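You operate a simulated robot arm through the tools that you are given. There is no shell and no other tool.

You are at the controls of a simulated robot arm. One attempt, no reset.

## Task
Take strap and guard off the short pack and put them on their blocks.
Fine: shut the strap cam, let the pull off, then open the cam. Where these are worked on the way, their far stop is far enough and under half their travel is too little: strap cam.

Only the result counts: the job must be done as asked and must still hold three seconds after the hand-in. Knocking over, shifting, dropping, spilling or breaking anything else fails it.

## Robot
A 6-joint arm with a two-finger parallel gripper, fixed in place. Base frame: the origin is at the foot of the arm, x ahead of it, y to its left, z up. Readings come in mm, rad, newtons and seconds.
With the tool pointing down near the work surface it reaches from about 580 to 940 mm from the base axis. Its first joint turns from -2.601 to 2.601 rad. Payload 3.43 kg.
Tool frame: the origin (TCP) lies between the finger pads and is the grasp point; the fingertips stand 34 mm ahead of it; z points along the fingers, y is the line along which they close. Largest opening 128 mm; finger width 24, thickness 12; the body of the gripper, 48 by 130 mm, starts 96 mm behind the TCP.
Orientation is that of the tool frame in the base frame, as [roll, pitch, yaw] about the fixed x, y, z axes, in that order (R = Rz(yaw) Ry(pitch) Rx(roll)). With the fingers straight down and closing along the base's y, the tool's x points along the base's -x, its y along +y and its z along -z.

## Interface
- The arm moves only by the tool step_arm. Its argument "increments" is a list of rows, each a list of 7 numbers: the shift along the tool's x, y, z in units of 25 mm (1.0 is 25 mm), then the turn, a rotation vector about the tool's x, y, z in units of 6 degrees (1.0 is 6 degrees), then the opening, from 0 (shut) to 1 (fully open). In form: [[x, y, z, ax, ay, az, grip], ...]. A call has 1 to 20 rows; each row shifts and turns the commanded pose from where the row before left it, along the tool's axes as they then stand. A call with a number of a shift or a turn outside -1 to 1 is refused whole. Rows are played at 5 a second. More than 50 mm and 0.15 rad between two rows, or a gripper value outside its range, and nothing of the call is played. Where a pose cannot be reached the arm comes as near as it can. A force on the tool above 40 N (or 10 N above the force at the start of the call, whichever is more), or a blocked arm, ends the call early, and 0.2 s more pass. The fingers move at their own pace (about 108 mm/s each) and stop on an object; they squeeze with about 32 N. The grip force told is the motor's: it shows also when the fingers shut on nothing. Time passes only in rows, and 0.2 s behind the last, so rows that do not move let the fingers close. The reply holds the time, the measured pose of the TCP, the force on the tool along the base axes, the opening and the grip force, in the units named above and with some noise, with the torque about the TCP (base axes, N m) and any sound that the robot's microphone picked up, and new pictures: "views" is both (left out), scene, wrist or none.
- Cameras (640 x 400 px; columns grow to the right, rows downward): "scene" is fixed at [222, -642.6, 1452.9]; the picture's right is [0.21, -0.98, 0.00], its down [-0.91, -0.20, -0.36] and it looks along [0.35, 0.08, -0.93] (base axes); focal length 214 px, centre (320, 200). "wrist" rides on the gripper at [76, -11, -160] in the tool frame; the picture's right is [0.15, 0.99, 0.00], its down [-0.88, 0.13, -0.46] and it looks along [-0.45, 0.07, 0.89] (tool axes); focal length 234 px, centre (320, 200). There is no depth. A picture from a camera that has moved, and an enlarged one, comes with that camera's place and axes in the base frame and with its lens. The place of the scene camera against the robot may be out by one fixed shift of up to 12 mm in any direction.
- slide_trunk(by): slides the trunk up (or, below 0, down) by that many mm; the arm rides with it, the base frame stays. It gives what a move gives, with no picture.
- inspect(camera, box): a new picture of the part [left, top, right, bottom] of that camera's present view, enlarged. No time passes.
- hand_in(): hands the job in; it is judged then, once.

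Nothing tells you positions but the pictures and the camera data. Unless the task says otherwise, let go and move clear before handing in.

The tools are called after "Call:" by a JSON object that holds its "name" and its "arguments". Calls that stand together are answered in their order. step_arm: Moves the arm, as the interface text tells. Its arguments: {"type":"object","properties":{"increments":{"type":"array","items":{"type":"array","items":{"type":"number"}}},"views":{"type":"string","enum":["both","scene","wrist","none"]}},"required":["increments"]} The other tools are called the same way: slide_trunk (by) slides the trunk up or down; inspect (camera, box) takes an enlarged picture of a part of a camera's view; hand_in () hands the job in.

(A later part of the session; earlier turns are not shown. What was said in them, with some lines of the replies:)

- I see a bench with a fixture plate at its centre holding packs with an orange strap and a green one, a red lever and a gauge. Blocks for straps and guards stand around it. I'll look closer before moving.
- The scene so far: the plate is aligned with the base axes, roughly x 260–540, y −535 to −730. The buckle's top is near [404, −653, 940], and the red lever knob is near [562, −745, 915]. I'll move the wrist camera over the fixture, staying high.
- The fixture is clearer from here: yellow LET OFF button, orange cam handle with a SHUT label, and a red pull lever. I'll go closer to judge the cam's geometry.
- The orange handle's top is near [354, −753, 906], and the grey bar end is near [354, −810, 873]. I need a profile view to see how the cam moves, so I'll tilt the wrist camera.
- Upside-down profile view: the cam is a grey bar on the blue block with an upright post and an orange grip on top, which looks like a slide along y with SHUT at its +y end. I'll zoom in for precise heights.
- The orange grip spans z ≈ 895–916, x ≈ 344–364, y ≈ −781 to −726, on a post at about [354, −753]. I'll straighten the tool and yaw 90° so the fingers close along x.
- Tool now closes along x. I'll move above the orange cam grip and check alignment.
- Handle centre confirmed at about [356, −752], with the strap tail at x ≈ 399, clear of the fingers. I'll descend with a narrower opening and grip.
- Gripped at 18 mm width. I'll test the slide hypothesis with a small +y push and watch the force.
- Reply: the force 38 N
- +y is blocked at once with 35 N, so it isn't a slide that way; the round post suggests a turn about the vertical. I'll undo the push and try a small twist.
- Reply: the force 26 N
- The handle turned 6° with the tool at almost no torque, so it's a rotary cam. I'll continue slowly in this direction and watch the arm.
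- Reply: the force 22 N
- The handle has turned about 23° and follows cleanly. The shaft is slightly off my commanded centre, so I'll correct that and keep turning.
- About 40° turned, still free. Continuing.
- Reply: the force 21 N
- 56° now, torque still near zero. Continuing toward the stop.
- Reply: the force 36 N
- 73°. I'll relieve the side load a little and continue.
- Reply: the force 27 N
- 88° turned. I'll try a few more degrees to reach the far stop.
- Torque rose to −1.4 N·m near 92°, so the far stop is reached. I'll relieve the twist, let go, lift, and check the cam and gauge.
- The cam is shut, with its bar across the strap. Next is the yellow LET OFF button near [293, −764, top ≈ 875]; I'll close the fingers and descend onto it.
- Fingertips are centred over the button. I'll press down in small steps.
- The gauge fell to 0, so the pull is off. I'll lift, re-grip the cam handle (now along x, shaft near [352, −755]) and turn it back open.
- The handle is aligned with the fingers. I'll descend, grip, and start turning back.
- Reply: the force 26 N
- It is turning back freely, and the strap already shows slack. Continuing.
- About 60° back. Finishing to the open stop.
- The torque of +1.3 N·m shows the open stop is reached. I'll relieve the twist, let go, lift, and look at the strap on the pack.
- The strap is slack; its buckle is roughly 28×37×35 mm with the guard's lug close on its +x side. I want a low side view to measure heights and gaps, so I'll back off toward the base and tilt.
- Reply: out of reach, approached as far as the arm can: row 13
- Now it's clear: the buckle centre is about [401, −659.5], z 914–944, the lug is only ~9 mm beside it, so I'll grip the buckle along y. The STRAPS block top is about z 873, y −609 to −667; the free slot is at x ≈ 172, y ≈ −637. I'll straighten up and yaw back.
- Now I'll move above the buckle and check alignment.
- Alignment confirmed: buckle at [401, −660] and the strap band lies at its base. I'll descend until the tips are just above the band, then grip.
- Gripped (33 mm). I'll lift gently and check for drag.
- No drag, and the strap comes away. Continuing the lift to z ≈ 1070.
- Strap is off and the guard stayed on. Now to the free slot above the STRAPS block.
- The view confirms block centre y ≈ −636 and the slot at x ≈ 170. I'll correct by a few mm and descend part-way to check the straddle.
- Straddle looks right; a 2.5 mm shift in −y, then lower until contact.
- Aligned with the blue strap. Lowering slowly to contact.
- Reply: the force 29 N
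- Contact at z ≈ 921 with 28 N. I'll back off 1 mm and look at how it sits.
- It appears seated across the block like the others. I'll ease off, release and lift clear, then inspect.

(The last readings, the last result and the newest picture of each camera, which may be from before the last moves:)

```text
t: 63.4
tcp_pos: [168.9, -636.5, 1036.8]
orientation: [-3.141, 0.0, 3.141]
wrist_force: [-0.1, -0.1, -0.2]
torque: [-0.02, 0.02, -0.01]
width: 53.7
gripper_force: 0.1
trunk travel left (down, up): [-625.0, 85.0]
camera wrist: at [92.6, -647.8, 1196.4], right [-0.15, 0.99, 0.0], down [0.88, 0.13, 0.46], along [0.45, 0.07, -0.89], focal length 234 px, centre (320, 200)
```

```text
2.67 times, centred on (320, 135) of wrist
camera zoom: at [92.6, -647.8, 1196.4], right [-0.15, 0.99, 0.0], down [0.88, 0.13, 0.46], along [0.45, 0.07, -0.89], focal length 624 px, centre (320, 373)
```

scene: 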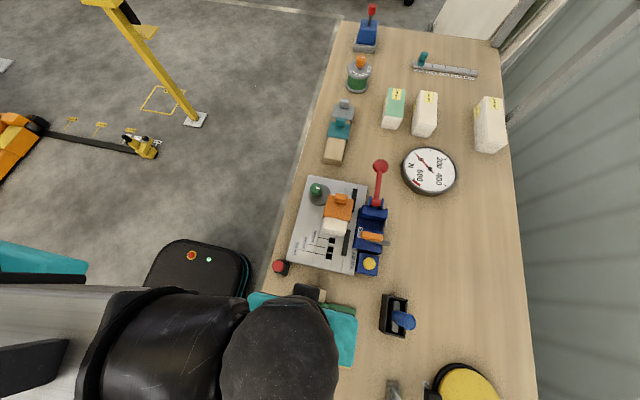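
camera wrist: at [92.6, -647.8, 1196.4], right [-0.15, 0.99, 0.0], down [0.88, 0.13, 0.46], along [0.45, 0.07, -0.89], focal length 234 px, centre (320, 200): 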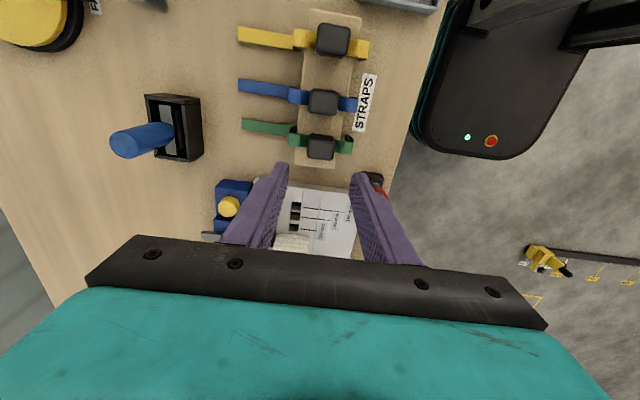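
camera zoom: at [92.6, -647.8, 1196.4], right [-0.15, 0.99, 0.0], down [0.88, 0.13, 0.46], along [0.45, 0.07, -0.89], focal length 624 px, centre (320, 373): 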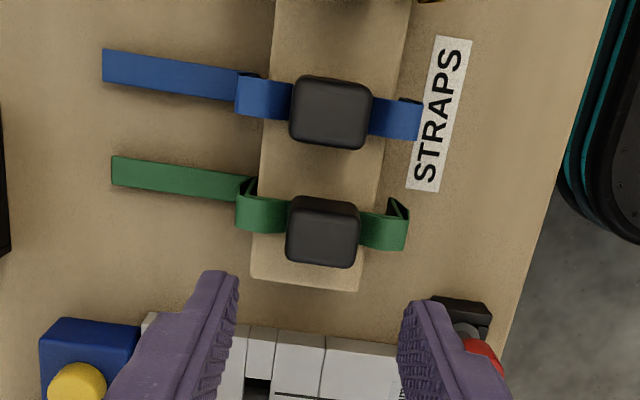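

Green strap sits on the block like its neighbours. Now the guard: I'll move back over the pack and look at its lug near [432, −656].

Call:
{"name": "step_arm", "arguments": {"increments": [[-1, 0, -0.5, 0, 0, 0, 0.42], [-1, -0.1, 0, 0, 0, 0, 0.42], [-1, -0.1, 0, 0, 0, 0, 0.42], [-1, -0.1, 0, 0, 0, 0, 0.42], [-1, -0.1, 0, 0, 0, 0, 0.42], [-1, -0.1, 0, 0, 0, 0, 0.42], [-1, -0.1, 0, 0, 0, 0, 0.42], [-1, -0.1, 0, 0, 0, 0, 0.42], [-1, -0.1, 0, 0, 0, 0, 0.42], [-1, -0.05, 0, 0, 0, 0, 0.42], [-0.4, 0, 0.6, 0, 0, 0, 0.42], [0, 0, 0.8, 0, 0, 0, 0.42], [0, 0, 0, 0, 0, 0, 0.42]]}}

Call:
{"name": "inspect", "arguments": {"camera": "wrist", "box": [240, 120, 400, 220]}}

Call:
{"name": "inspect", "arguments": {"camera": "scene", "box": [230, 260, 400, 390]}}

```text
t: 66.2
tcp_pos: [428.3, -657.8, 1015.0]
orientation: [3.141, -0.001, 3.141]
wrist_force: [0.4, -0.4, -0.2]
torque: [0.0, 0.01, -0.03]
width: 53.9
gripper_force: 0.0
trunk travel left (down, up): [-625.0, 85.0]
camera wrist: at [352.1, -670.5, 1173.3], right [-0.15, 0.99, 0.0], down [0.88, 0.13, 0.46], along [0.45, 0.07, -0.89], focal length 234 px, centre (320, 200)
```

scene: 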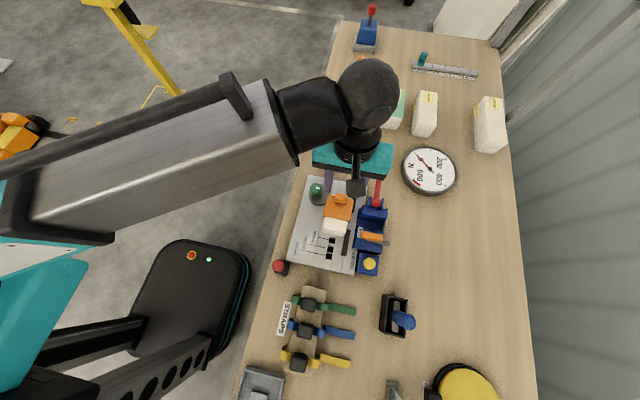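
wrist: 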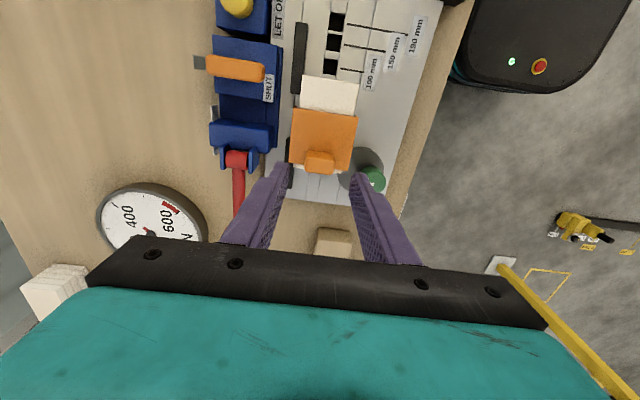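

```text
4.00 times, centred on (320, 170) of wrist
camera zoom: at [352.1, -670.5, 1173.3], right [-0.15, 0.99, 0.0], down [0.88, 0.13, 0.46], along [0.45, 0.07, -0.89], focal length 937 px, centre (320, 320)
```

zoom: 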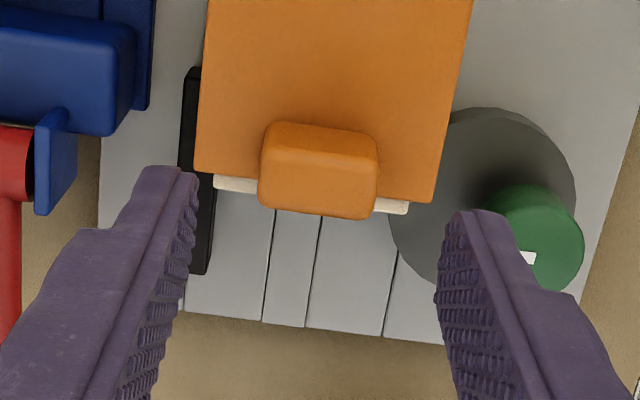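

```text
3.08 times, centred on (315, 325) of scene
camera zoom: at [222.0, -642.6, 1452.9], right [0.21, -0.98, 0.0], down [-0.91, -0.2, -0.36], along [0.35, 0.08, -0.93], focal length 660 px, centre (335, -185)
```

zoom: 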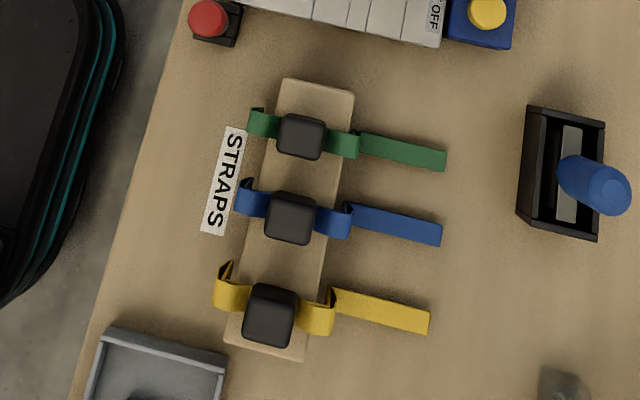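

Strap placement confirmed from the scene view. The guard's lug is at about [433.5, −656.5], top z ≈ 932; I'll descend and grip it along y.

Call:
{"name": "step_arm", "arguments": {"increments": [[-0.21, 0.05, 1, 0, 0, 0, 0.42], [0, 0, 1, 0, 0, 0, 0.42], [0, 0, 0.4, 0, 0, 0, 0.42], [0, 0, 0.1, 0, 0, 0, 0.42], [0, 0, 0.1, 0, 0, 0, 0.42], [0, 0, 0, 0, 0, 0, 0.42]], "views": "wrist"}}

Call:
{"name": "inspect", "arguments": {"camera": "wrist", "box": [240, 120, 400, 220]}}

```text
t: 67.6
tcp_pos: [435.0, -657.2, 947.6]
orientation: [3.141, 0.0, 3.141]
wrist_force: [0.1, -0.6, 0.7]
torque: [0.01, 0.04, 0.04]
width: 53.6
gripper_force: 0.0
trunk travel left (down, up): [-625.0, 85.0]
camera wrist: at [359.1, -668.3, 1107.4], right [-0.15, 0.99, 0.0], down [0.88, 0.13, 0.46], along [0.45, 0.07, -0.89], focal length 234 px, centre (320, 200)
```

wrist: 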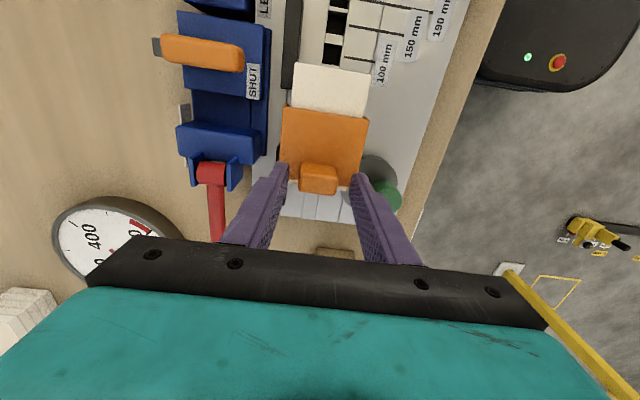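

```text
4.00 times, centred on (320, 170) of wrist
camera zoom: at [359.1, -668.3, 1107.4], right [-0.15, 0.99, 0.0], down [0.88, 0.13, 0.46], along [0.45, 0.07, -0.89], focal length 937 px, centre (320, 320)
```

zoom: 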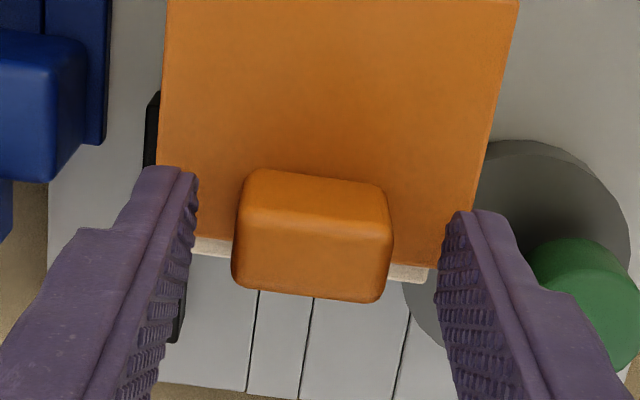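

Fingers flank the lug with no contact. Closing, then a gentle test lift.

Call:
{"name": "step_arm", "arguments": {"increments": [[0, 0, 0, 0, 0, 0, 0.3], [0, 0, 0, 0, 0, 0, 0], [0, 0, 0, 0, 0, 0, 0], [0, 0, 0, 0, 0, 0, 0]], "views": "none"}}

Call:
{"name": "step_arm", "arguments": {"increments": [[0, 0, -0.2, 0, 0, 0, 0], [0, 0, -0.2, 0, 0, 0, 0], [0, 0, -0.2, 0, 0, 0, 0], [0, 0, -0.2, 0, 0, 0, 0], [0, 0, 0, 0, 0, 0, 0]]}}

Call:
{"name": "inspect", "arguments": {"camera": "wrist", "box": [220, 80, 420, 220]}}

```text
t: 68.6
tcp_pos: [435.3, -655.9, 948.3]
orientation: [-3.141, 0.001, 3.141]
wrist_force: [0.5, -0.2, -0.9]
torque: [0.02, 0.05, -0.03]
width: 30.9
gripper_force: 31.8
trunk travel left (down, up): [-625.0, 85.0]
```

```text
t: 69.8
tcp_pos: [434.8, -657.0, 968.0]
orientation: [-3.141, 0.001, 3.141]
wrist_force: [0.2, 0.5, -0.6]
torque: [0.03, 0.02, -0.02]
width: 30.7
gripper_force: 32.7
trunk travel left (down, up): [-625.0, 85.0]
camera wrist: at [358.7, -667.9, 1127.9], right [-0.15, 0.99, 0.0], down [0.88, 0.13, 0.46], along [0.45, 0.07, -0.89], focal length 234 px, centre (320, 200)
```

scene: 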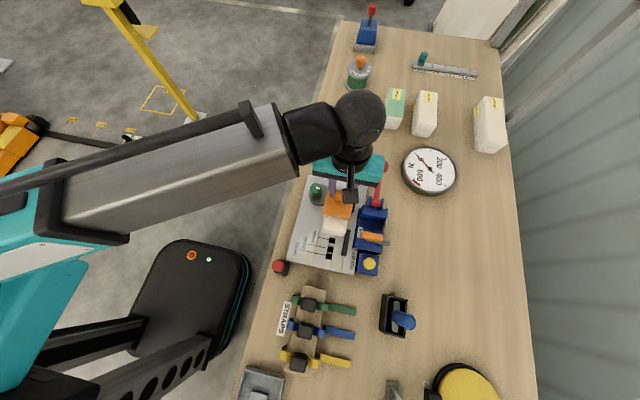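
wrist: 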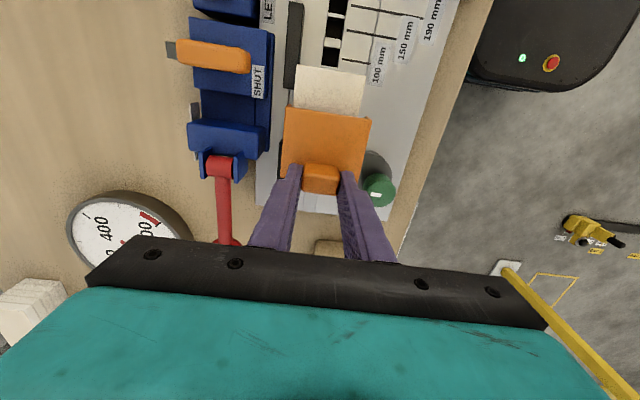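

```text
2.86 times, centred on (320, 150) of wrist
camera zoom: at [358.7, -667.9, 1127.9], right [-0.15, 0.99, 0.0], down [0.88, 0.13, 0.46], along [0.45, 0.07, -0.89], focal length 669 px, centre (320, 343)
```

zoom: 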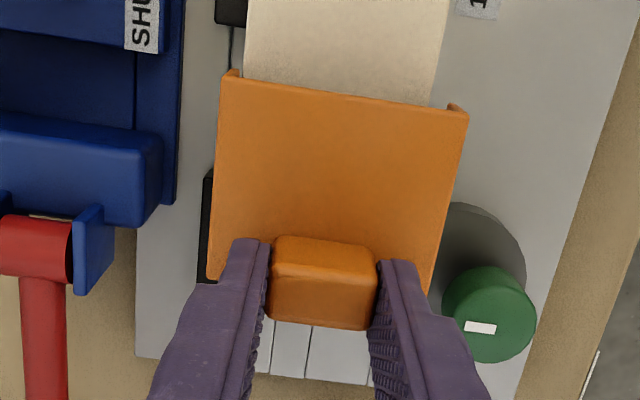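

Guard is free with the pack left in place. I'll lift it and move toward the GUARDS block for a good look.

Call:
{"name": "step_arm", "arguments": {"increments": [[0, 0, -0.7, 0, 0, 0, 0], [0, 0, -1, 0, 0, 0, 0], [0, 0, -1, 0, 0, 0, 0], [0, 0, -1, 0, 0, 0, 0], [0, 0, -0.6, 0, 0, 0, 0], [-0.8, 0.3, 0, 0, 0, 0, 0], [-0.8, 0.3, 0, 0, 0, 0, 0], [-0.8, 0.3, 0, 0, 0, 0, 0], [-0.8, 0.3, 0, 0, 0, 0, 0], [-0.8, 0.3, 0, 0, 0, 0, 0], [0, 0, 0, 0, 0, 0, 0]]}}

Call:
{"name": "inspect", "arguments": {"camera": "wrist", "box": [220, 80, 420, 240]}}

Call:
{"name": "inspect", "arguments": {"camera": "scene", "box": [300, 60, 420, 200]}}

```text
t: 72.2
tcp_pos: [531.5, -619.5, 1075.9]
orientation: [-3.141, 0.001, -3.14]
wrist_force: [0.1, 0.2, 0.7]
torque: [0.02, 0.02, 0.02]
width: 30.6
gripper_force: 31.6
trunk travel left (down, up): [-625.0, 85.0]
camera wrist: at [456.2, -630.3, 1235.4], right [-0.15, 0.99, 0.0], down [0.88, 0.13, 0.46], along [0.45, 0.07, -0.89], focal length 234 px, centre (320, 200)
```

scene: 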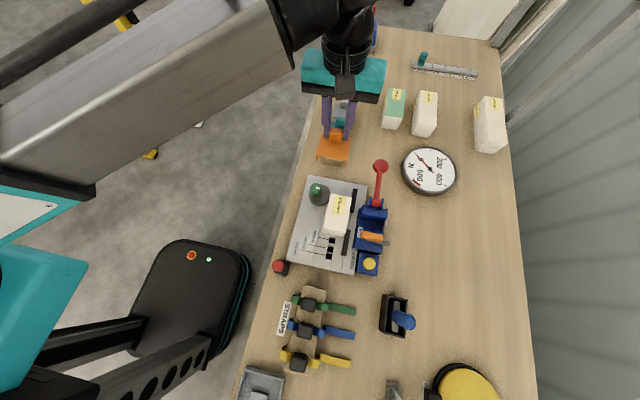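
wrist: 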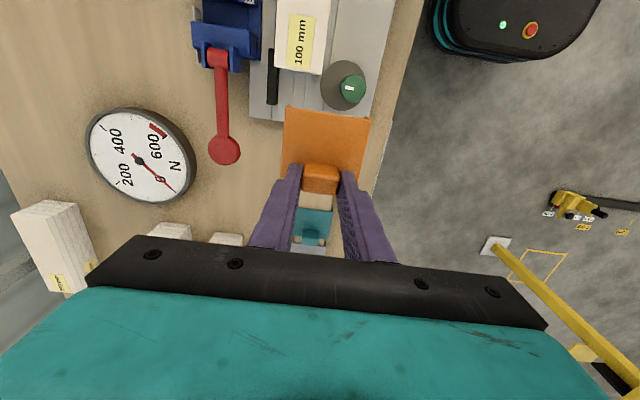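

```text
2.50 times, centred on (320, 160) of wrist
camera zoom: at [456.2, -630.3, 1235.4], right [-0.15, 0.99, 0.0], down [0.88, 0.13, 0.46], along [0.45, 0.07, -0.89], focal length 585 px, centre (320, 300)
```

zoom: 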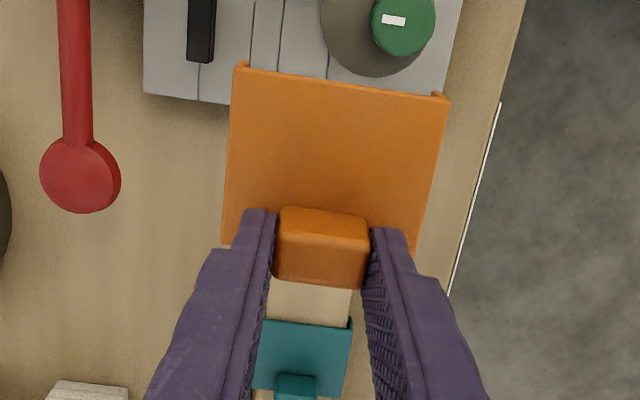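

```text
2.86 times, centred on (360, 130) of scene
camera zoom: at [222.0, -642.6, 1452.9], right [0.21, -0.98, 0.0], down [-0.91, -0.2, -0.36], along [0.35, 0.08, -0.93], focal length 613 px, centre (206, 400)
```

zoom: 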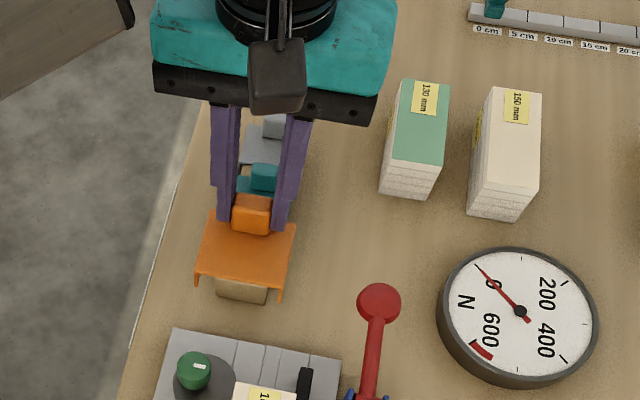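

The gripper hides the block from here. I'll shift toward +y so the wrist camera sees the GUARDS block unobstructed.

Call:
{"name": "step_arm", "arguments": {"increments": [[0, 1, 0, 0, 0, 0, 0], [0, 1, 0, 0, 0, 0, 0], [0, 1, 0, 0, 0, 0, 0], [0, 1, 0, 0, 0, 0, 0], [0, 1, 0, 0, 0, 0, 0], [-0.4, 1, 0, 0, 0, 0, 0], [-0.8, 0.4, 0, 0, 0, 0, 0], [0, 0, 0, 0, 0, 0, 0]]}}

Call:
{"name": "inspect", "arguments": {"camera": "wrist", "box": [130, 100, 290, 250]}}

Call:
{"name": "inspect", "arguments": {"camera": "scene", "box": [310, 80, 374, 180]}}

```text
t: 74.0
tcp_pos: [563.2, -461.3, 1073.8]
orientation: [-3.141, -0.001, -3.14]
wrist_force: [-0.1, 0.5, -0.3]
torque: [0.0, 0.03, 0.02]
width: 30.3
gripper_force: 32.3
trunk travel left (down, up): [-625.0, 85.0]
camera wrist: at [486.9, -472.8, 1233.2], right [-0.15, 0.99, 0.0], down [0.88, 0.13, 0.46], along [0.45, 0.07, -0.89], focal length 234 px, centre (320, 200)
```

scene: 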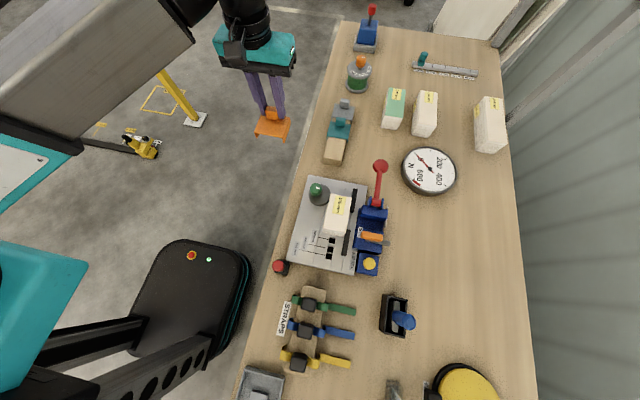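
wrist: 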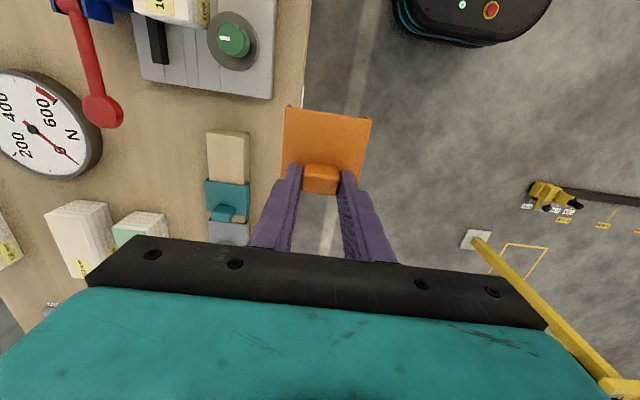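

```text
2.67 times, centred on (210, 175) of wrist
camera zoom: at [486.9, -472.8, 1233.2], right [-0.15, 0.99, 0.0], down [0.88, 0.13, 0.46], along [0.45, 0.07, -0.89], focal length 624 px, centre (613, 267)
```

zoom: 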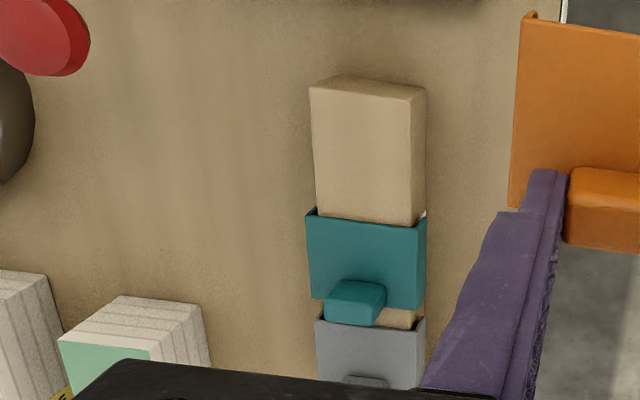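

```text
4.00 times, centred on (342, 130) of scene
camera zoom: at [222.0, -642.6, 1452.9], right [0.21, -0.98, 0.0], down [-0.91, -0.2, -0.36], along [0.35, 0.08, -0.93], focal length 858 px, centre (232, 480)
```

zoom: 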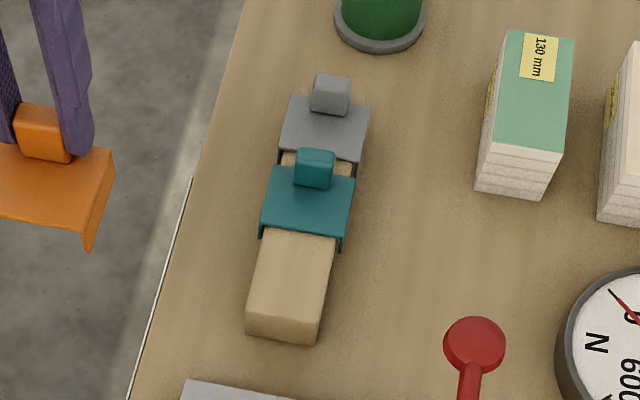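

Block: −x end at x ≈ 582, y −574 to −631 (centre −603), top z ≈ 870. The teal guard starts at x ≈ 658, so the free spot is x ≈ 583–645. The guard's centre is ~24 mm behind the TCP, so I'll go to TCP [638.5, −603] and lower part-way.

Call:
{"name": "step_arm", "arguments": {"increments": [[-0.5, -1, 0, 0, 0, 0, 0], [-0.5, -1, 0, 0, 0, 0, 0], [-0.5, -1, 0, 0, 0, 0, 0], [-0.5, -1, 0, 0, 0, 0, 0], [-0.5, -1, 0, 0, 0, 0, 0], [-0.5, -0.67, 0, 0, 0, 0, 0], [0, 0, 1, 0, 0, 0, 0], [0, 0, 1, 0, 0, 0, 0], [0, 0, 1, 0, 0, 0, 0], [0, 0, 0.6, 0, 0, 0, 0], [0, 0, 0, 0, 0, 0, 0]]}}

Call:
{"name": "inspect", "arguments": {"camera": "wrist", "box": [220, 60, 420, 240]}}

Call:
{"name": "inspect", "arguments": {"camera": "scene", "box": [310, 80, 374, 180]}}

```text
t: 76.4
tcp_pos: [641.5, -602.8, 985.4]
orientation: [-3.141, 0.0, 3.14]
wrist_force: [-0.9, -0.8, -0.2]
torque: [0.0, 0.03, -0.02]
width: 30.7
gripper_force: 32.3
trunk travel left (down, up): [-625.0, 85.0]
camera wrist: at [564.8, -613.7, 1145.0], right [-0.15, 0.99, 0.0], down [0.88, 0.13, 0.46], along [0.45, 0.07, -0.89], focal length 234 px, centre (320, 200)
```

scene: 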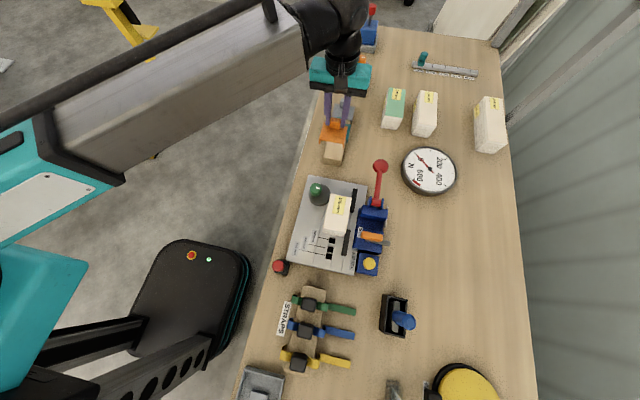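
wrist: 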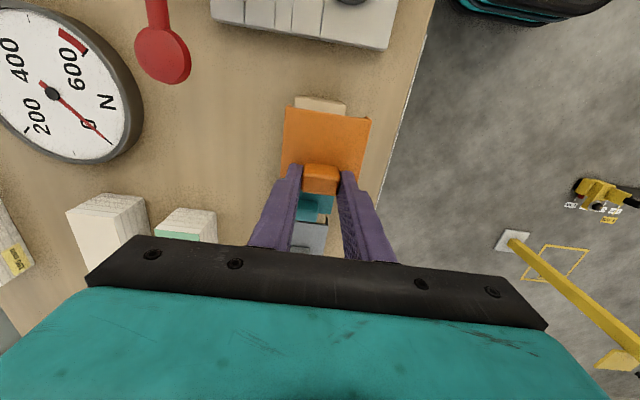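

```text
2.22 times, centred on (320, 150) of wrist
camera zoom: at [564.8, -613.7, 1145.0], right [-0.15, 0.99, 0.0], down [0.88, 0.13, 0.46], along [0.45, 0.07, -0.89], focal length 520 px, centre (320, 311)
```

zoom: 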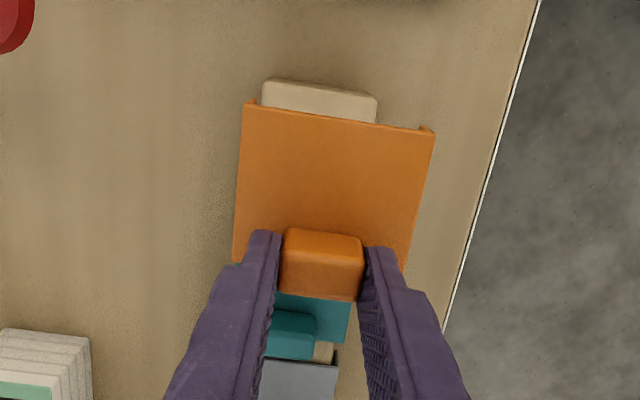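

```text
4.00 times, centred on (342, 130) of scene
camera zoom: at [222.0, -642.6, 1452.9], right [0.21, -0.98, 0.0], down [-0.91, -0.2, -0.36], along [0.35, 0.08, -0.93], focal length 858 px, centre (232, 480)
```

zoom: 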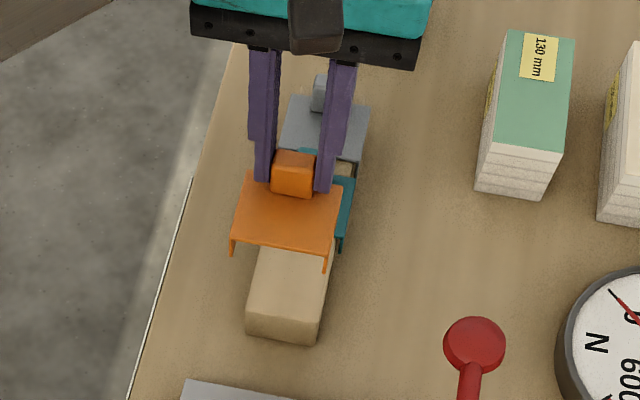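

Cross-checking both cameras, the block's centre is nearer y ≈ −610 than −603, and the guard's lips leave only ~±3 mm. I'll shift −7 mm in y, lower to just above the block and compare directly.

Call:
{"name": "step_arm", "arguments": {"increments": [[0, -0.29, 0, 0, 0, 0, 0], [0, 0, 0.7, 0, 0, 0, 0], [0, 0, 0.7, 0, 0, 0, 0], [0, 0, 0, 0, 0, 0, 0], [0, 0, 0, 0, 0, 0, 0]]}}

Call:
{"name": "inspect", "arguments": {"camera": "wrist", "box": [260, 70, 388, 150]}}

Call:
{"name": "inspect", "arguments": {"camera": "scene", "box": [310, 110, 358, 170]}}

```text
t: 77.6
tcp_pos: [640.1, -609.1, 949.4]
orientation: [-3.141, 0.0, -3.141]
wrist_force: [-0.6, -0.6, 0.1]
torque: [-0.02, -0.01, 0.0]
width: 30.5
gripper_force: 31.7
trunk travel left (down, up): [-625.0, 85.0]
camera wrist: at [563.4, -620.2, 1109.2], right [-0.15, 0.99, 0.0], down [0.88, 0.13, 0.46], along [0.45, 0.07, -0.89], focal length 234 px, centre (320, 200)
```

scene: 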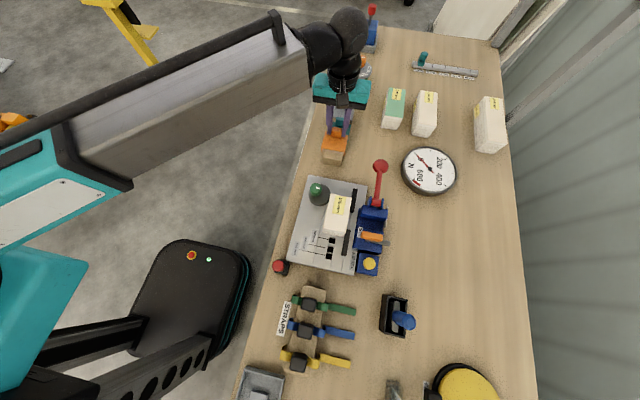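
wrist: 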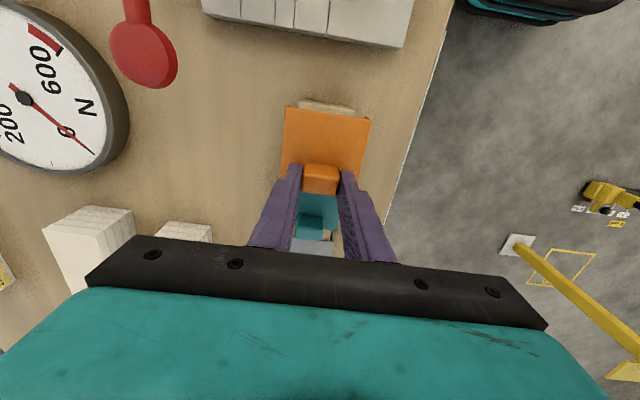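

```text
5.00 times, centred on (324, 110) of wrist
camera zoom: at [563.4, -620.2, 1109.2], right [-0.15, 0.99, 0.0], down [0.88, 0.13, 0.46], along [0.45, 0.07, -0.89], focal length 1171 px, centre (300, 650)
```

zoom: 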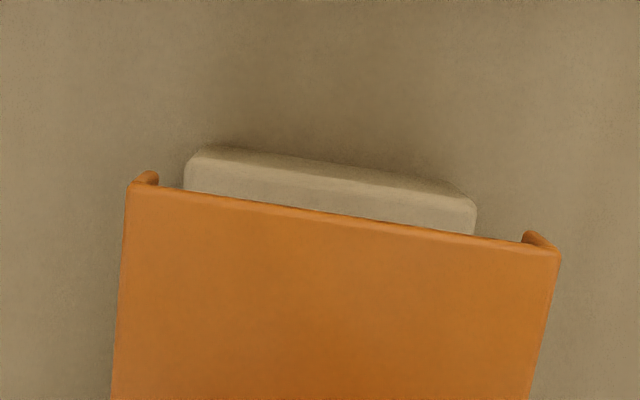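

```text
6.67 times, centred on (334, 140) of scene
camera zoom: at [222.0, -642.6, 1452.9], right [0.21, -0.98, 0.0], down [-0.91, -0.2, -0.36], along [0.35, 0.08, -0.93], focal length 1430 px, centre (227, 600)
```

zoom: 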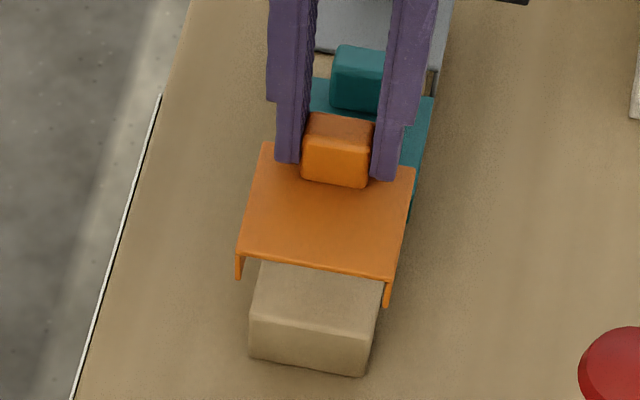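

The guard straddles the block within ~1.5 mm. A final −1 mm nudge, then lower slowly to contact.

Call:
{"name": "step_arm", "arguments": {"increments": [[0, -0.05, 0.3, 0, 0, 0, 0], [0, 0, 0.3, 0, 0, 0, 0], [0, 0, 0.3, 0, 0, 0, 0], [0, 0, 0.12, 0, 0, 0, 0], [0, 0, 0.08, 0, 0, 0, 0], [0, 0, 0, 0, 0, 0, 0]], "views": "scene"}}

Call:
{"name": "inspect", "arguments": {"camera": "scene", "box": [310, 110, 358, 170]}}

Call:
{"name": "inspect", "arguments": {"camera": "wrist", "box": [260, 70, 388, 150]}}

```text
t: 79.0
tcp_pos: [639.7, -609.9, 923.1]
orientation: [3.141, 0.0, -3.14]
wrist_force: [-0.3, -0.2, -0.7]
torque: [-0.01, 0.0, 0.0]
width: 30.6
gripper_force: 32.8
trunk travel left (down, up): [-625.0, 85.0]
```

scene: 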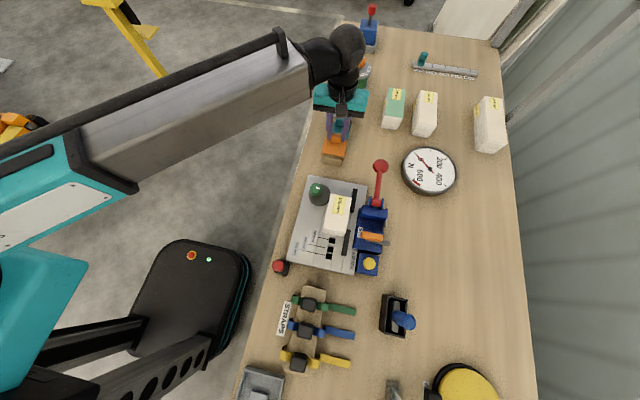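

```text
6.67 times, centred on (334, 140) of scene
camera zoom: at [222.0, -642.6, 1452.9], right [0.21, -0.98, 0.0], down [-0.91, -0.2, -0.36], along [0.35, 0.08, -0.93], focal length 1430 px, centre (227, 600)
```

zoom: 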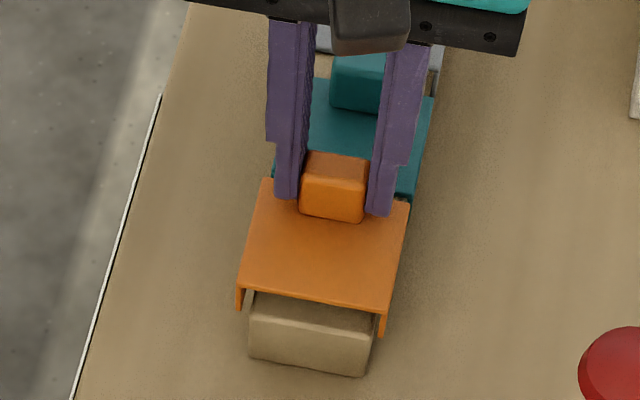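

```text
5.00 times, centred on (324, 110) of wrist
camera zoom: at [563.8, -620.6, 1082.7], right [-0.15, 0.99, 0.0], down [0.88, 0.13, 0.46], along [0.45, 0.07, -0.89], focal length 1171 px, centre (300, 650)
```

zoom: 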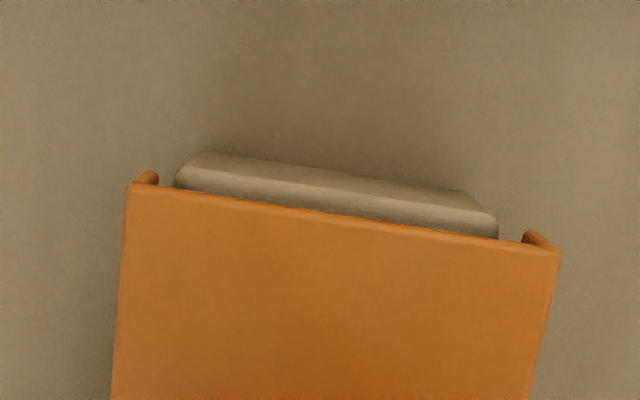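

Perfectly straddled. Continue lowering in small steps.

Call:
{"name": "step_arm", "arguments": {"increments": [[0, 0, 0.08, 0, 0, 0, 0], [0, 0, 0.06, 0, 0, 0, 0], [0, 0, 0.06, 0, 0, 0, 0], [0, 0, 0, 0, 0, 0, 0]], "views": "none"}}

```text
t: 80.0
tcp_pos: [640.0, -609.0, 918.3]
orientation: [3.141, 0.001, 3.141]
wrist_force: [-0.6, 0.5, -0.1]
torque: [0.02, 0.0, 0.01]
width: 30.9
gripper_force: 32.1
trunk travel left (down, up): [-625.0, 85.0]
```

Call:
{"name": "step_arm", "arguments": {"increments": [[0, 0, 0.06, 0, 0, 0, 0], [0, 0, 0.05, 0, 0, 0, 0], [0, 0, 0, 0, 0, 0, 0]], "views": "none"}}

```text
t: 80.8
tcp_pos: [639.2, -610.7, 915.8]
orientation: [-3.141, 0.001, 3.141]
wrist_force: [0.8, -0.6, 0.0]
torque: [0.04, 0.0, -0.02]
width: 30.7
gripper_force: 32.3
trunk travel left (down, up): [-625.0, 85.0]
```

No contact yet; continuing down in ~1.2 mm steps.

Call:
{"name": "step_arm", "arguments": {"increments": [[0, 0, 0.05, 0, 0, 0, 0], [0, 0, 0.05, 0, 0, 0, 0], [0, 0, 0, 0, 0, 0, 0]], "views": "none"}}

Call:
{"name": "inspect", "arguments": {"camera": "wrist", "box": [260, 70, 388, 150]}}

Call:
{"name": "inspect", "arguments": {"camera": "scene", "box": [310, 110, 358, 170]}}

```text
t: 81.6
tcp_pos: [638.8, -609.1, 913.9]
orientation: [3.14, -0.001, -3.141]
wrist_force: [1.1, -0.4, -0.3]
torque: [-0.01, 0.0, 0.0]
width: 30.9
gripper_force: 32.0
trunk travel left (down, up): [-625.0, 85.0]
```

```text
5.00 times, centred on (324, 110) of wrist
camera zoom: at [563.8, -621.5, 1072.6], right [-0.15, 0.99, 0.0], down [0.88, 0.13, 0.46], along [0.45, 0.07, -0.89], focal length 1171 px, centre (300, 650)
```

zoom: 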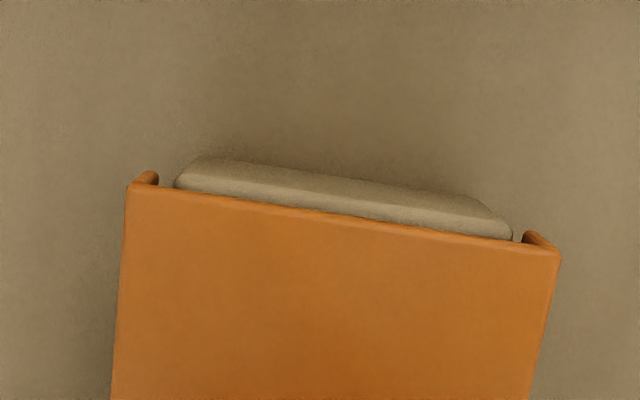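

```text
6.67 times, centred on (334, 140) of scene
camera zoom: at [222.0, -642.6, 1452.9], right [0.21, -0.98, 0.0], down [-0.91, -0.2, -0.36], along [0.35, 0.08, -0.93], focal length 1430 px, centre (227, 600)
```

zoom: 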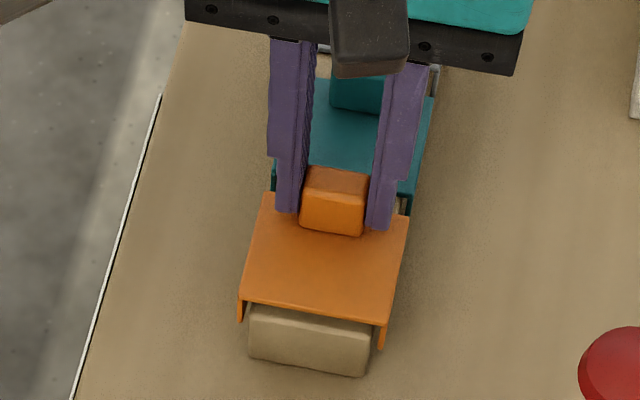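

Still free, with a slightly uneven gap; I'll nudge +0.8 mm in y and keep lowering.

Call:
{"name": "step_arm", "arguments": {"increments": [[0, 0.03, 0.05, 0, 0, 0, 0], [0, 0, 0.05, 0, 0, 0, 0], [0, 0, 0.05, 0, 0, 0, 0], [0, 0, 0, 0, 0, 0, 0]], "views": "none"}}

```text
t: 82.6
tcp_pos: [639.3, -607.7, 910.0]
orientation: [3.141, 0.0, 3.14]
wrist_force: [-0.4, 0.4, 0.2]
torque: [0.0, -0.03, -0.03]
width: 30.7
gripper_force: 31.9
trunk travel left (down, up): [-625.0, 85.0]
```

Call:
{"name": "step_arm", "arguments": {"increments": [[0, 0, 0.05, 0, 0, 0, 0], [0, 0, 0.05, 0, 0, 0, 0], [0, 0, 0.05, 0, 0, 0, 0], [0, 0, 0, 0, 0, 0, 0]], "views": "none"}}

Call:
{"name": "inspect", "arguments": {"camera": "wrist", "box": [260, 70, 388, 150]}}

Call:
{"name": "inspect", "arguments": {"camera": "scene", "box": [310, 110, 358, 170]}}

```text
t: 83.6
tcp_pos: [641.5, -608.5, 906.3]
orientation: [-3.14, -0.002, -3.141]
wrist_force: [-0.3, -0.8, 0.2]
torque: [0.0, 0.02, 0.02]
width: 30.6
gripper_force: 31.9
trunk travel left (down, up): [-625.0, 85.0]
```

```text
5.00 times, centred on (324, 110) of wrist
camera zoom: at [564.2, -619.7, 1065.3], right [-0.15, 0.99, 0.0], down [0.88, 0.13, 0.46], along [0.45, 0.07, -0.89], focal length 1171 px, centre (300, 650)
```

zoom: 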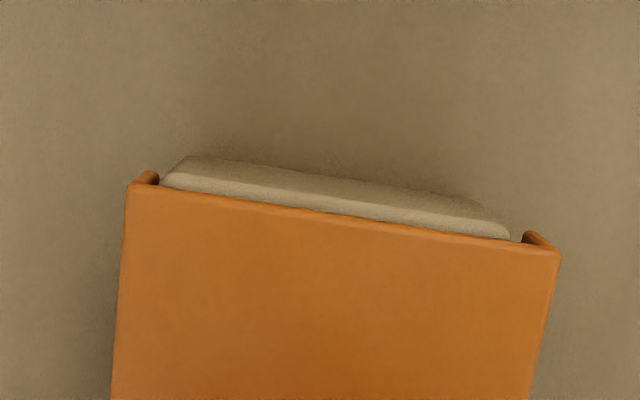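

```text
6.67 times, centred on (334, 140) of scene
camera zoom: at [222.0, -642.6, 1452.9], right [0.21, -0.98, 0.0], down [-0.91, -0.2, -0.36], along [0.35, 0.08, -0.93], focal length 1430 px, centre (227, 600)
```

zoom: 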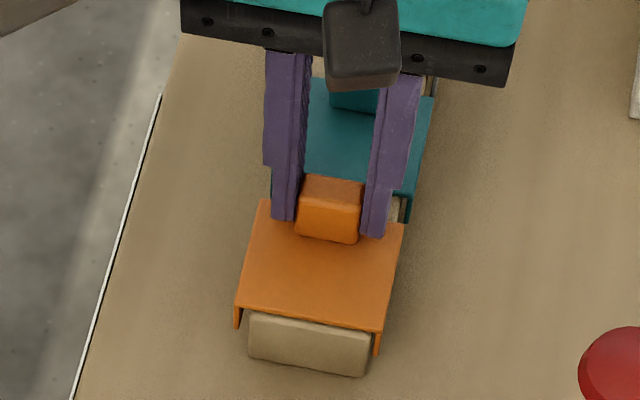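

Gap now tight on the −y side; shift −0.8 mm and keep lowering.

Call:
{"name": "step_arm", "arguments": {"increments": [[0, -0.03, 0, 0, 0, 0, 0], [0, 0, 0.05, 0, 0, 0, 0], [0, 0, 0.05, 0, 0, 0, 0], [0, 0, 0.05, 0, 0, 0, 0], [0, 0, 0, 0, 0, 0, 0]], "views": "none"}}

```text
t: 84.8
tcp_pos: [640.1, -609.7, 903.8]
orientation: [-3.141, 0.002, 3.141]
wrist_force: [2.0, -1.3, 8.7]
torque: [-0.01, 0.13, 0.04]
width: 30.7
gripper_force: 31.7
trunk travel left (down, up): [-625.0, 85.0]
```

Contact: 8.7 N at z ≈ 904. I'll look, then release.

Call:
{"name": "inspect", "arguments": {"camera": "wrist", "box": [260, 70, 388, 150]}}

Call:
{"name": "inspect", "arguments": {"camera": "scene", "box": [310, 110, 358, 170]}}

```text
5.00 times, centred on (324, 110) of wrist
camera zoom: at [563.3, -620.5, 1063.4], right [-0.15, 0.99, 0.0], down [0.88, 0.13, 0.46], along [0.45, 0.07, -0.89], focal length 1171 px, centre (300, 650)
```

zoom: 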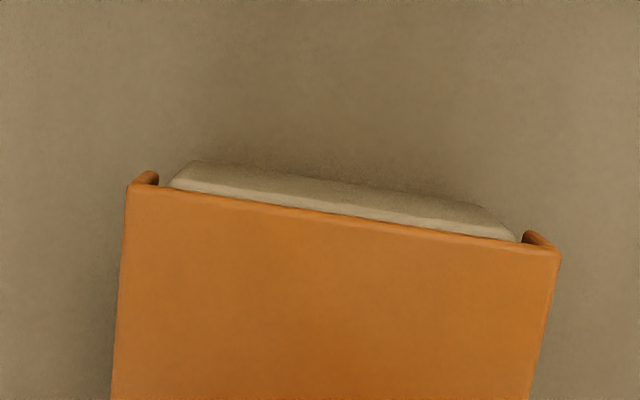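

```text
6.67 times, centred on (334, 140) of scene
camera zoom: at [222.0, -642.6, 1452.9], right [0.21, -0.98, 0.0], down [-0.91, -0.2, -0.36], along [0.35, 0.08, -0.93], focal length 1430 px, centre (227, 600)
```

zoom: 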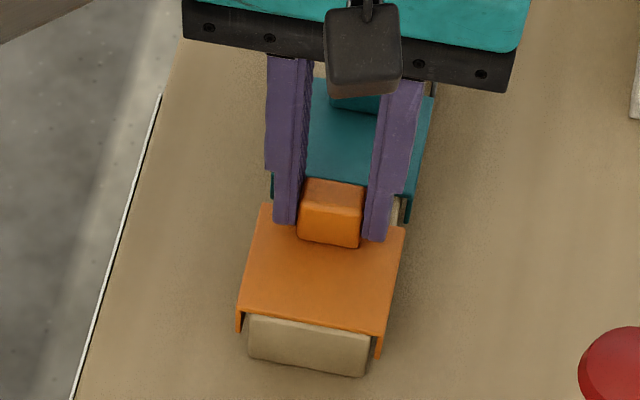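

Seated flush on the block. Release and lift clear.

Call:
{"name": "step_arm", "arguments": {"increments": [[0, 0, -0.02, 0, 0, 0, 0], [0, 0, 0, 0, 0, 0, 0.28], [0, 0, 0, 0, 0, 0, 0.36], [0, 0, 0, 0, 0, 0, 0.36], [0, 0, -0.5, 0, 0, 0, 0.36], [0, 0, -1, 0, 0, 0, 0.36], [0, 0, -1, 0, 0, 0, 0.36], [0, 0, -1, 0, 0, 0, 0.36], [0, 0, -1, 0, 0, 0, 0.36], [0, 0, -1, 0, 0, 0, 0.36], [0, 1, 0, 0, 0, 0, 0.36], [0.5, 1, 0, 0, 0, 0, 0.36], [0.5, 1, 0, 0, 0, 0, 0.36], [0.5, 1, 0, 0, 0, 0, 0.36], [0.5, 1, 0, 0, 0, 0, 0.36], [0.5, 1, 0, 0, 0, 0, 0.36], [0, 0, 0, 0, 0, 0, 0.36]]}}

Call:
{"name": "inspect", "arguments": {"camera": "scene", "box": [310, 80, 374, 180]}}

Call:
{"name": "inspect", "arguments": {"camera": "scene", "box": [270, 150, 430, 290]}}

Call:
{"name": "inspect", "arguments": {"camera": "scene", "box": [230, 260, 400, 390]}}

Call:
{"name": "inspect", "arguments": {"camera": "wrist", "box": [130, 80, 290, 250]}}

```text
t: 88.4
tcp_pos: [575.6, -459.3, 1041.3]
orientation: [-3.14, 0.0, -3.141]
wrist_force: [0.3, -0.8, 0.6]
torque: [0.02, 0.0, 0.0]
width: 46.0
gripper_force: 0.0
trunk travel left (down, up): [-625.0, 85.0]
camera wrist: at [499.8, -471.2, 1201.2], right [-0.15, 0.99, 0.0], down [0.88, 0.13, 0.46], along [0.45, 0.07, -0.89], focal length 234 px, centre (320, 200)
```

scene: 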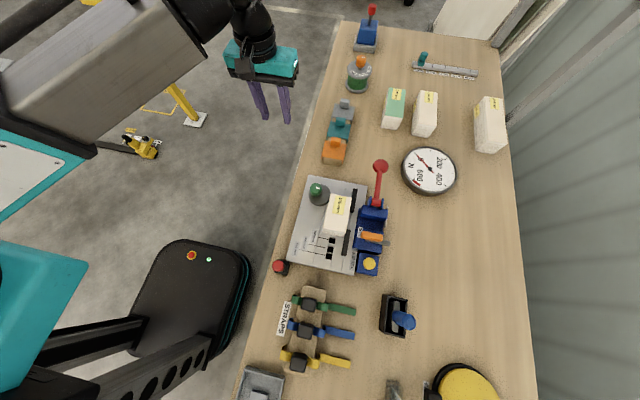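
wrist: 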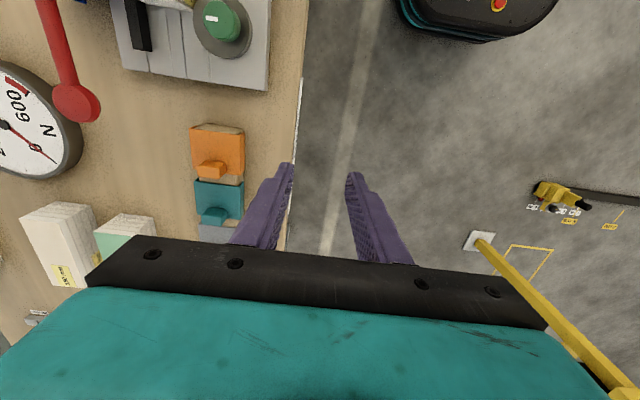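

```text
4.00 times, centred on (342, 130) of scene
camera zoom: at [222.0, -642.6, 1452.9], right [0.21, -0.98, 0.0], down [-0.91, -0.2, -0.36], along [0.35, 0.08, -0.93], focal length 858 px, centre (232, 480)
```

zoom: 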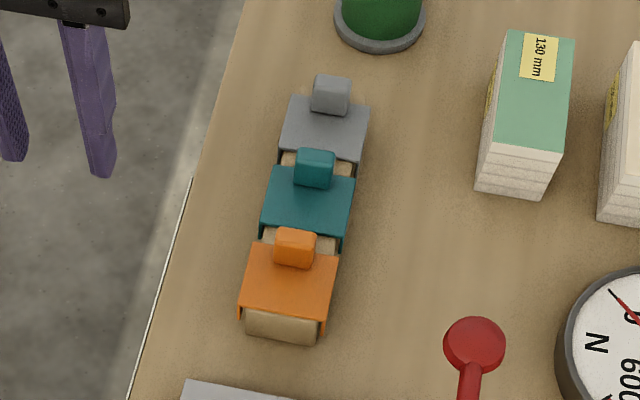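

```text
2.86 times, centred on (350, 220) of scene
camera zoom: at [222.0, -642.6, 1452.9], right [0.21, -0.98, 0.0], down [-0.91, -0.2, -0.36], along [0.35, 0.08, -0.93], focal length 613 px, centre (234, 143)
```

zoom: 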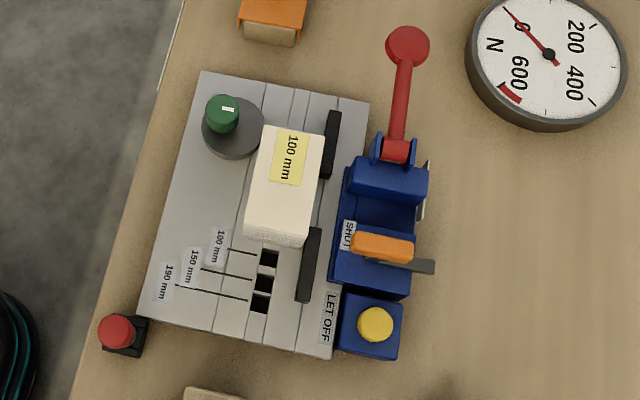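

```text
3.08 times, centred on (315, 325) of scene
camera zoom: at [222.0, -642.6, 1452.9], right [0.21, -0.98, 0.0], down [-0.91, -0.2, -0.36], along [0.35, 0.08, -0.93], focal length 660 px, centre (335, -185)
```

zoom: 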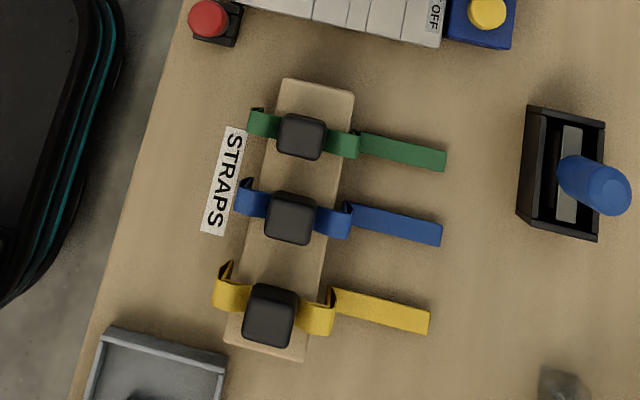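

```text
2.35 times, centred on (210, 165) of wrist
camera zoom: at [499.8, -471.2, 1201.2], right [-0.15, 0.99, 0.0], down [0.88, 0.13, 0.46], along [0.45, 0.07, -0.89], focal length 551 px, centre (579, 282)
```

zoom: 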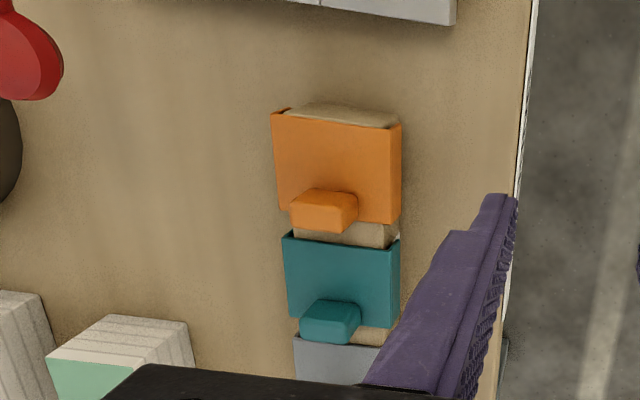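

The green strap is on the STRAPS block and the orange guard on the GUARDS block. The cam is open, the gauge reads 0, the pack is still in its seat and the arm is clear, so I'm handing in.

Call:
{"name": "hand_in", "arguments": {}}

```text
The job is handed in.
```

The strap and guard are off the short (100 mm) pack and on their blocks, and I've handed the job in. No verdict came back with the hand-in.

- **Strap cam:** I turned it about 90° to its shut stop. After the pull was let off, I turned it back to its open stop.
- **Pull:** I let it off with the yellow button, and the gauge fell from about 300 N to 0.
- **Strap:** The green strap sits in the free slot on the STRAPS block, lined up with the blue and yellow ones.
- **Guard:** The orange guard sits flat on the GUARDS block, next to the teal one.

In the last pictures the pack was still in its seat, nothing else looked moved, and the gripper was open and clear of the bench.
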